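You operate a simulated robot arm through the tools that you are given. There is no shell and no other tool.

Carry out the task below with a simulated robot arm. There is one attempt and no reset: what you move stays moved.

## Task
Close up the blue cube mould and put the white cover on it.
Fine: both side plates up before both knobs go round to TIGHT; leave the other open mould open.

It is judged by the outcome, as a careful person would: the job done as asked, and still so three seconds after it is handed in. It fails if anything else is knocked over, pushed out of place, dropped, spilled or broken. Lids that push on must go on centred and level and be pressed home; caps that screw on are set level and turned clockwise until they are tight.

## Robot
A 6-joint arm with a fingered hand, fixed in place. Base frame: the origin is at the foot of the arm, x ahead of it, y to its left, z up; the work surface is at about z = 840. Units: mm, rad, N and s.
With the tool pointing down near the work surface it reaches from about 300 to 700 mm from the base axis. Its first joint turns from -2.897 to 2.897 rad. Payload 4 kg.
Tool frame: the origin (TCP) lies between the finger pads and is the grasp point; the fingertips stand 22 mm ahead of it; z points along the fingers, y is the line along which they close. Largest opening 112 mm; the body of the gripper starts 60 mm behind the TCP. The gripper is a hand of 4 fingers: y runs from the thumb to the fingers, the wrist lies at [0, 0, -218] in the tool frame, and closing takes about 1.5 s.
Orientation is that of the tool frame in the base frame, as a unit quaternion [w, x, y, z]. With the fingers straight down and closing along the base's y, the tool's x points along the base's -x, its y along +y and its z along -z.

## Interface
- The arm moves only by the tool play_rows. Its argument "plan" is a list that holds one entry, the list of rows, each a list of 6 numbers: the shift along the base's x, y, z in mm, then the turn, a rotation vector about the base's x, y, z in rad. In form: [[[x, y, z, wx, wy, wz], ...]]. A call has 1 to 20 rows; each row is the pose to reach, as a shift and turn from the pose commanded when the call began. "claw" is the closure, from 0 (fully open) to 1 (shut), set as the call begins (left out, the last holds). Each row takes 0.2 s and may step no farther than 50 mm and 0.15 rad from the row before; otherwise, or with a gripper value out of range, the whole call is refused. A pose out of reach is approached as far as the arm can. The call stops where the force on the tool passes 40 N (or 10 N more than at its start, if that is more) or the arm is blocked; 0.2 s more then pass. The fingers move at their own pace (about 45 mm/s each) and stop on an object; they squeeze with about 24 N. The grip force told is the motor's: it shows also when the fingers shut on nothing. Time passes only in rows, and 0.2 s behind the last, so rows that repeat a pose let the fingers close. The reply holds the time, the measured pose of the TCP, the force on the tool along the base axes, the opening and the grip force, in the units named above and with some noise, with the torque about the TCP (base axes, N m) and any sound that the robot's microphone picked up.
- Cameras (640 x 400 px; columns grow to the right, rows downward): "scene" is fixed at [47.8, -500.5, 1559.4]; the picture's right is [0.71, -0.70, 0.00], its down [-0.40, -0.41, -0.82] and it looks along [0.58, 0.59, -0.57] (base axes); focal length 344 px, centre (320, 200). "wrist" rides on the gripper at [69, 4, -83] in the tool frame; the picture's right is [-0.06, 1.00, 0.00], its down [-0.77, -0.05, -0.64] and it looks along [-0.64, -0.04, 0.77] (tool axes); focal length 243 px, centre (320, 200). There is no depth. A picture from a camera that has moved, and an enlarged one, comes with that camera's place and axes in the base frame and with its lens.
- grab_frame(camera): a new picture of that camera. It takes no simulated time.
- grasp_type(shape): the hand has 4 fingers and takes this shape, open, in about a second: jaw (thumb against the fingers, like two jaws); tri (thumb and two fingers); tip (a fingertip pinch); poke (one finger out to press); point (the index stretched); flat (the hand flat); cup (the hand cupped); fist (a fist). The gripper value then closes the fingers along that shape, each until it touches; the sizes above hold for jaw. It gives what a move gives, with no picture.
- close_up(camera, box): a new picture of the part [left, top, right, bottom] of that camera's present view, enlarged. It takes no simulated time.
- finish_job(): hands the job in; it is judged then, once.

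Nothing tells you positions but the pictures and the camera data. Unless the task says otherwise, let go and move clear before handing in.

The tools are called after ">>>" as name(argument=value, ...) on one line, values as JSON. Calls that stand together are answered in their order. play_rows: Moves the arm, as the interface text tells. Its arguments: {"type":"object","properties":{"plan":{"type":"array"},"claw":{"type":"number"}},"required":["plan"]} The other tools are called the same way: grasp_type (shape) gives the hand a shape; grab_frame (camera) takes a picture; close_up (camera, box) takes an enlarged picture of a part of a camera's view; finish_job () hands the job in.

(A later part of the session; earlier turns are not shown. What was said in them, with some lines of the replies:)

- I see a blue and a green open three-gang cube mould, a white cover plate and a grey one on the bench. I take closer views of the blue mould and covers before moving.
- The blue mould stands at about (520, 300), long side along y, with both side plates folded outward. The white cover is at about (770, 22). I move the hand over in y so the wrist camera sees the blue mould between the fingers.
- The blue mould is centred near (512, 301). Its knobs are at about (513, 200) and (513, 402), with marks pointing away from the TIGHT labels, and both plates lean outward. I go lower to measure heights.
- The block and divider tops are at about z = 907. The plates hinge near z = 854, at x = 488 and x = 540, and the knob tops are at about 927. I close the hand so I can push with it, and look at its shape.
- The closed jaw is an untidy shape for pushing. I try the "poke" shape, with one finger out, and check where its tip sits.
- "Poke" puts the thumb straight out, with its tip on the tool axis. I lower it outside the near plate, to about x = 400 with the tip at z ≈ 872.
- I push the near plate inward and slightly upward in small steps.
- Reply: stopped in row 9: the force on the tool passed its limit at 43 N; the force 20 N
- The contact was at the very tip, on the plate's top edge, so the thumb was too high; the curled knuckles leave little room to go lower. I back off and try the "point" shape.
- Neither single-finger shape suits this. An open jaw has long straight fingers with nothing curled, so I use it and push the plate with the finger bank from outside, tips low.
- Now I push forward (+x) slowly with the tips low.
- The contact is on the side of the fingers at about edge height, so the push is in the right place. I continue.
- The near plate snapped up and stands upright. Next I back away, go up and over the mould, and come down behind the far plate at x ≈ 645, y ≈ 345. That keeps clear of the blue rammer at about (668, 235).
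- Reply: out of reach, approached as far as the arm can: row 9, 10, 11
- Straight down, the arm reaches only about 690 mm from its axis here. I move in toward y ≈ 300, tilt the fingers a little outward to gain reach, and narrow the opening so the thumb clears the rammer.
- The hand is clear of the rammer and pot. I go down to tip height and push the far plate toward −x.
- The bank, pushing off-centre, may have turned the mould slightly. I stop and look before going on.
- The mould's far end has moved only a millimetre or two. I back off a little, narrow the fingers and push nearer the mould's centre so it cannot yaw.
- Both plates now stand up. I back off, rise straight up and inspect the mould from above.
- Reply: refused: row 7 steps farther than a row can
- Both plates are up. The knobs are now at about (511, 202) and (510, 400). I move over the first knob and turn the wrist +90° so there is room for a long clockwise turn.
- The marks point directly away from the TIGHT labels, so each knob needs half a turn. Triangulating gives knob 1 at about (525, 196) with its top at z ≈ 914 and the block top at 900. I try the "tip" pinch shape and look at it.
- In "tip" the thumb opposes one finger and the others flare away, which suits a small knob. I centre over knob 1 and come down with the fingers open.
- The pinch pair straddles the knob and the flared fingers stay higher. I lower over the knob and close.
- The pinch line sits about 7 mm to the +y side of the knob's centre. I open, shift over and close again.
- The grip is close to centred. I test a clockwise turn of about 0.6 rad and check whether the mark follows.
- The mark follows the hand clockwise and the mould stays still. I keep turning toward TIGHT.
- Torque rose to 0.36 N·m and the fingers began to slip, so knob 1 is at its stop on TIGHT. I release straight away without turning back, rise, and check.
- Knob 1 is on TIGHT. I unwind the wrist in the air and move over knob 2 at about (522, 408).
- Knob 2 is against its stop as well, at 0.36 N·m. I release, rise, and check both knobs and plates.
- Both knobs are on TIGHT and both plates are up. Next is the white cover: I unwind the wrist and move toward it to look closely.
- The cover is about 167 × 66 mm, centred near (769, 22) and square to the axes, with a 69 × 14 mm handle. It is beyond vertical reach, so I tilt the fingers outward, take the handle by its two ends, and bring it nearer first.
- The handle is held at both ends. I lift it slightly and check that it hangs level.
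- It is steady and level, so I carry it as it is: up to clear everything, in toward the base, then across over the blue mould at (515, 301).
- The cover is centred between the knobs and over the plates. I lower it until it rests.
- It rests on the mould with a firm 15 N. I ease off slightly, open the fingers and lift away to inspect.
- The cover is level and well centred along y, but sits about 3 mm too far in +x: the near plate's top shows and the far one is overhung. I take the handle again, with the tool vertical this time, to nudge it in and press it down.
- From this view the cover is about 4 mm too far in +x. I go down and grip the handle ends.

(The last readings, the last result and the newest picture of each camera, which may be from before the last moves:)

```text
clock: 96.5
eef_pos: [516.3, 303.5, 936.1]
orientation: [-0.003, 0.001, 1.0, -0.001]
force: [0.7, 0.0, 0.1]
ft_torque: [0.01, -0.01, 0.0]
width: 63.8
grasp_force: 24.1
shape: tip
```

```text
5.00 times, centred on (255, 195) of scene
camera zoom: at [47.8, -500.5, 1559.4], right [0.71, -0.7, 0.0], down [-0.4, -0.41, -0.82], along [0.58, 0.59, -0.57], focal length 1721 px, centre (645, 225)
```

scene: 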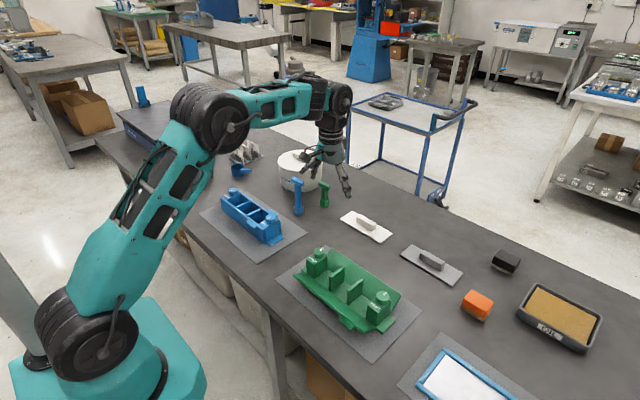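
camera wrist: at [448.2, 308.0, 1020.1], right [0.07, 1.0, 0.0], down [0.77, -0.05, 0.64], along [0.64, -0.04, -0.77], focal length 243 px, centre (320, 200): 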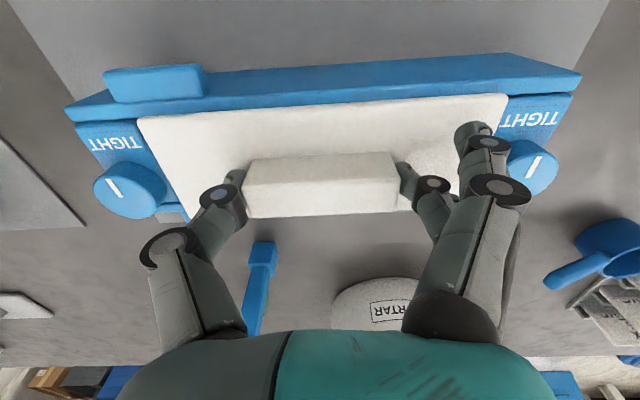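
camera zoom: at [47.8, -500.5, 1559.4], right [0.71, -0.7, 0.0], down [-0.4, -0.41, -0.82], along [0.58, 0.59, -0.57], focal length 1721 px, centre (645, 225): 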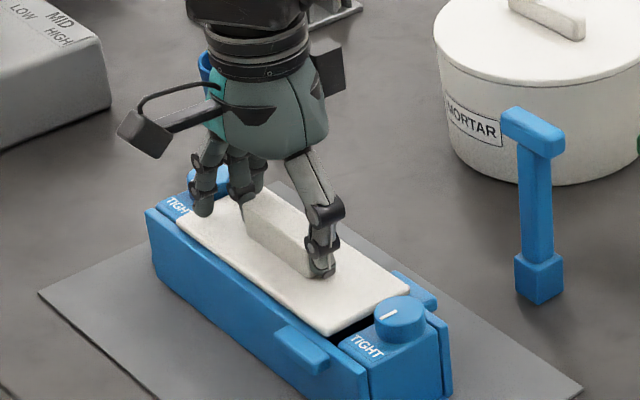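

>>> play_rows(plan=[[[0, 0, 2, 0, 0, 0], [0, 0, 4, 0, 0, 0], [-2, 0, 4, 0, 0, 0], [-4, 0, 4, 0, 0, 0], [-4, 0, 4, 0, 0, 0], [-4, 0, 2, 0, 0, 0], [-4, 0, 0.5, 0, 0, 0], [-4, 0, -0.5, 0, 0, 0], [-4, 0, -0.5, 0, 0, 0]]])

>>> grab_frame(camera="wrist")

>>> close_up(camera="wrist", box=[60, 50, 280, 230])

>>> close_up(camera="scene", box=[225, 180, 295, 235])

```text
clock: 98.5
eef_pos: [510.9, 302.1, 937.3]
orientation: [-0.003, 0.001, 1.0, -0.002]
force: [0.2, -0.3, -0.2]
ft_torque: [0.02, 0.01, -0.01]
width: 63.7
grasp_force: 23.8
shape: tip
```

```text
taken
camera wrist: at [443.8, 308.0, 1019.9], right [0.07, 1.0, 0.0], down [0.77, -0.05, 0.64], along [0.64, -0.04, -0.77], focal length 243 px, centre (320, 200)
```

wrist: 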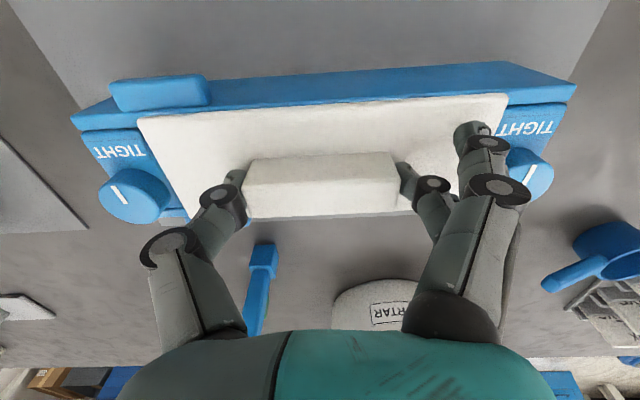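

```text
2.22 times, centred on (170, 140) of wrist
camera zoom: at [443.8, 308.0, 1019.9], right [0.07, 1.0, 0.0], down [0.77, -0.05, 0.64], along [0.64, -0.04, -0.77], focal length 539 px, centre (653, 333)
```

zoom: 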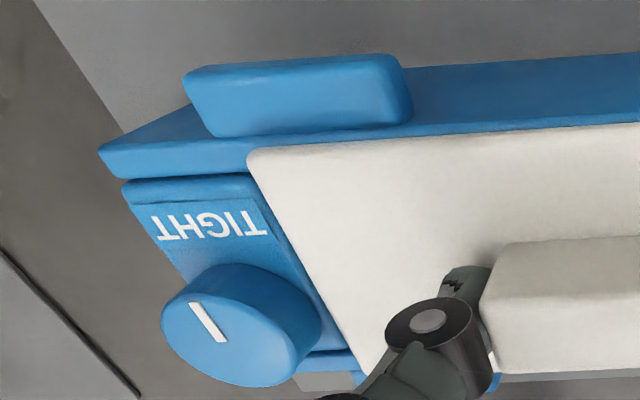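

```text
7.27 times, centred on (260, 208) of scene
camera zoom: at [47.8, -500.5, 1559.4], right [0.71, -0.7, 0.0], down [-0.4, -0.41, -0.82], along [0.58, 0.59, -0.57], focal length 2503 px, centre (756, 146)
```

zoom: 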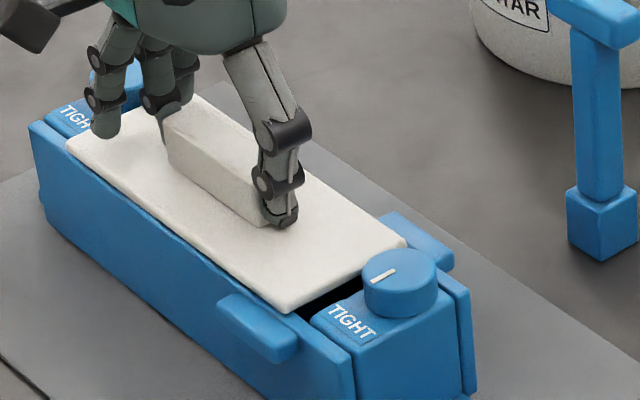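

The cover has come in line with both plates. Now I press straight down until there is firm resistance.

>>> play_rows(plan=[[[0, 0, -1, 0, 0, 0], [0, 0, -2, 0, 0, 0], [0, 0, -3, 0, 0, 0], [0, 0, -3, 0, 0, 0]]])

>>> close_up(camera="scene", box=[225, 180, 295, 235])

```text
clock: 99.5
eef_pos: [512.2, 302.4, 934.3]
orientation: [-0.001, 0.001, 1.0, -0.001]
force: [-0.1, -1.4, 19.7]
ft_torque: [-0.12, 0.0, 0.02]
width: 62.9
grasp_force: 24.2
shape: tip
```

```text
7.27 times, centred on (260, 208) of scene
camera zoom: at [47.8, -500.5, 1559.4], right [0.71, -0.7, 0.0], down [-0.4, -0.41, -0.82], along [0.58, 0.59, -0.57], focal length 2503 px, centre (756, 146)
```

zoom: 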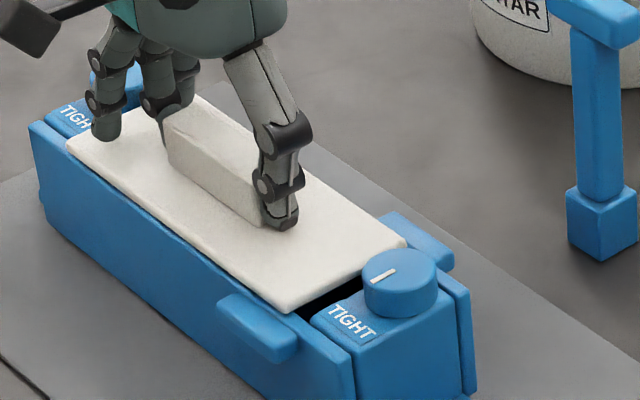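

>>> play_rows(plan=[[[0, 0, 1.2, 0, 0, 0], [0, 0, 1.2, 0, 0, 0], [0, 0, 1.2, 0, 0, 0], [0, 0, 1.2, 0, 0, 0], [0, 0, 1.2, 0, 0, 0]]], claw=0.15)

>>> play_rows(plan=[[[0, 0, 10, 0, 0, 0], [0, 0, 35, 0, 0, 0], [0, 0, 70, 0, 0, 0], [-20, 0, 100, 0, 0, 0], [-60, 0, 115, 0, 0, 0], [-100, 0, 115, 0, 0, 0], [-125, 0, 115, 0, 0, 0], [-125, 0, 115, 0, 0, 0]]])

>>> close_up(camera="wrist", box=[200, 110, 440, 260])

>>> close_up(camera="scene", box=[225, 170, 295, 235])

>>> close_up(camera="wrist", box=[230, 160, 330, 235])

```text
clock: 100.7
eef_pos: [511.9, 302.6, 934.6]
orientation: [-0.002, 0.001, 1.0, -0.001]
force: [0.7, 0.6, 0.7]
ft_torque: [-0.01, -0.05, -0.01]
width: 94.8
grasp_force: 0.1
shape: tip
```

```text
clock: 102.5
eef_pos: [387.1, 302.2, 1049.4]
orientation: [-0.002, 0.002, 1.0, 0.0]
force: [-0.8, -0.6, 0.3]
ft_torque: [0.02, 0.04, -0.01]
width: 95.2
grasp_force: 0.1
shape: tip
```

```text
2.67 times, centred on (320, 185) of wrist
camera zoom: at [318.2, 307.9, 1132.9], right [0.07, 1.0, 0.0], down [0.77, -0.05, 0.64], along [0.64, -0.04, -0.77], focal length 647 px, centre (320, 240)
```

zoom: 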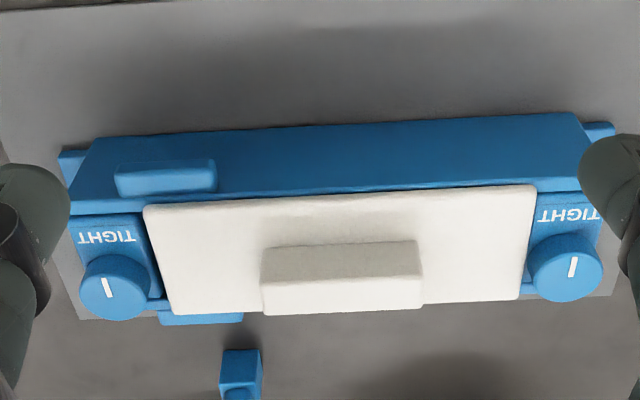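

```text
6.15 times, centred on (260, 202) of scene
camera zoom: at [47.8, -500.5, 1559.4], right [0.71, -0.7, 0.0], down [-0.4, -0.41, -0.82], along [0.58, 0.59, -0.57], focal length 2118 px, centre (689, 185)
```

zoom: 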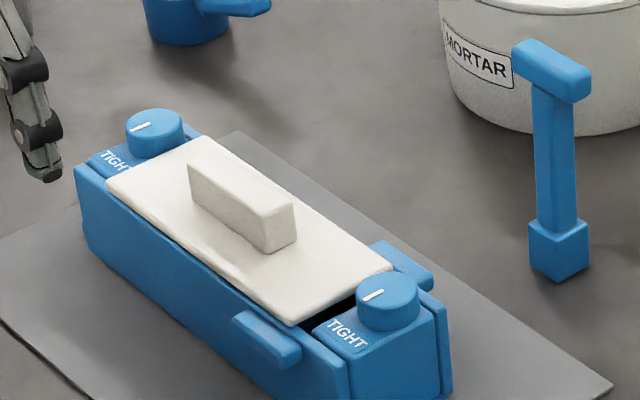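

```text
5.33 times, centred on (280, 198) of wrist
camera zoom: at [318.2, 307.9, 1132.9], right [0.07, 1.0, 0.0], down [0.77, -0.05, 0.64], along [0.64, -0.04, -0.77], focal length 1294 px, centre (533, 213)
```

zoom: 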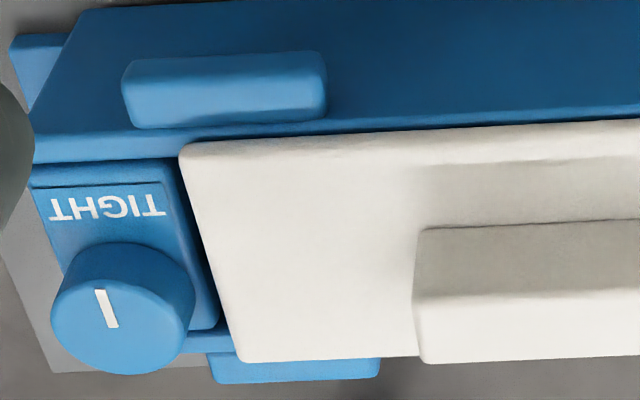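

>>> grab_frame(camera="scene")

>>> grab_frame(camera="wrist")

```text
taken
```

scene: 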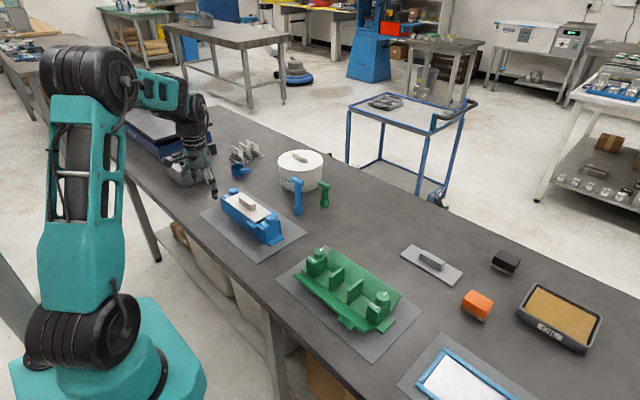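

```text
taken
camera wrist: at [318.2, 307.9, 1132.9], right [0.07, 1.0, 0.0], down [0.77, -0.05, 0.64], along [0.64, -0.04, -0.77], focal length 243 px, centre (320, 200)
```

wrist: 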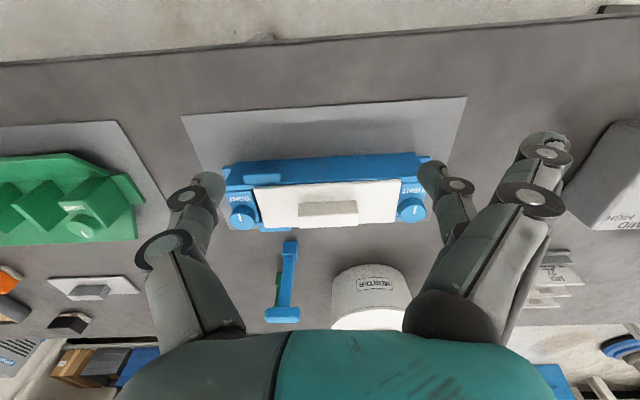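

The blue mould's plates are up, both knobs point to TIGHT, and the white cover sits level and centred between them. The green mould is still open, nothing else has moved, and the hand is clear, so I hand the job in.

>>> finish_job()

```text
The job is handed in.
```

The blue cube mould is closed up and the white cover is on it. I've handed the job in; no verdict has come back.

- **Side plates:** both were pushed up first and stayed up on their own.
- **Knobs:** each was then turned half a turn clockwise to its stop, and both marks point at TIGHT.
- **Cover:** my first placement was about 4 mm off towards the far side, so I moved it back. By the camera pictures it is now within about 1–2 mm of centre. I pressed it down with about 20 N, and it looks level.
- **Everything else:** the green mould is still open and nothing else looks moved. The blue mould itself shifted a millimetre or two on its mat while I pushed the plates up and turned the first knob.
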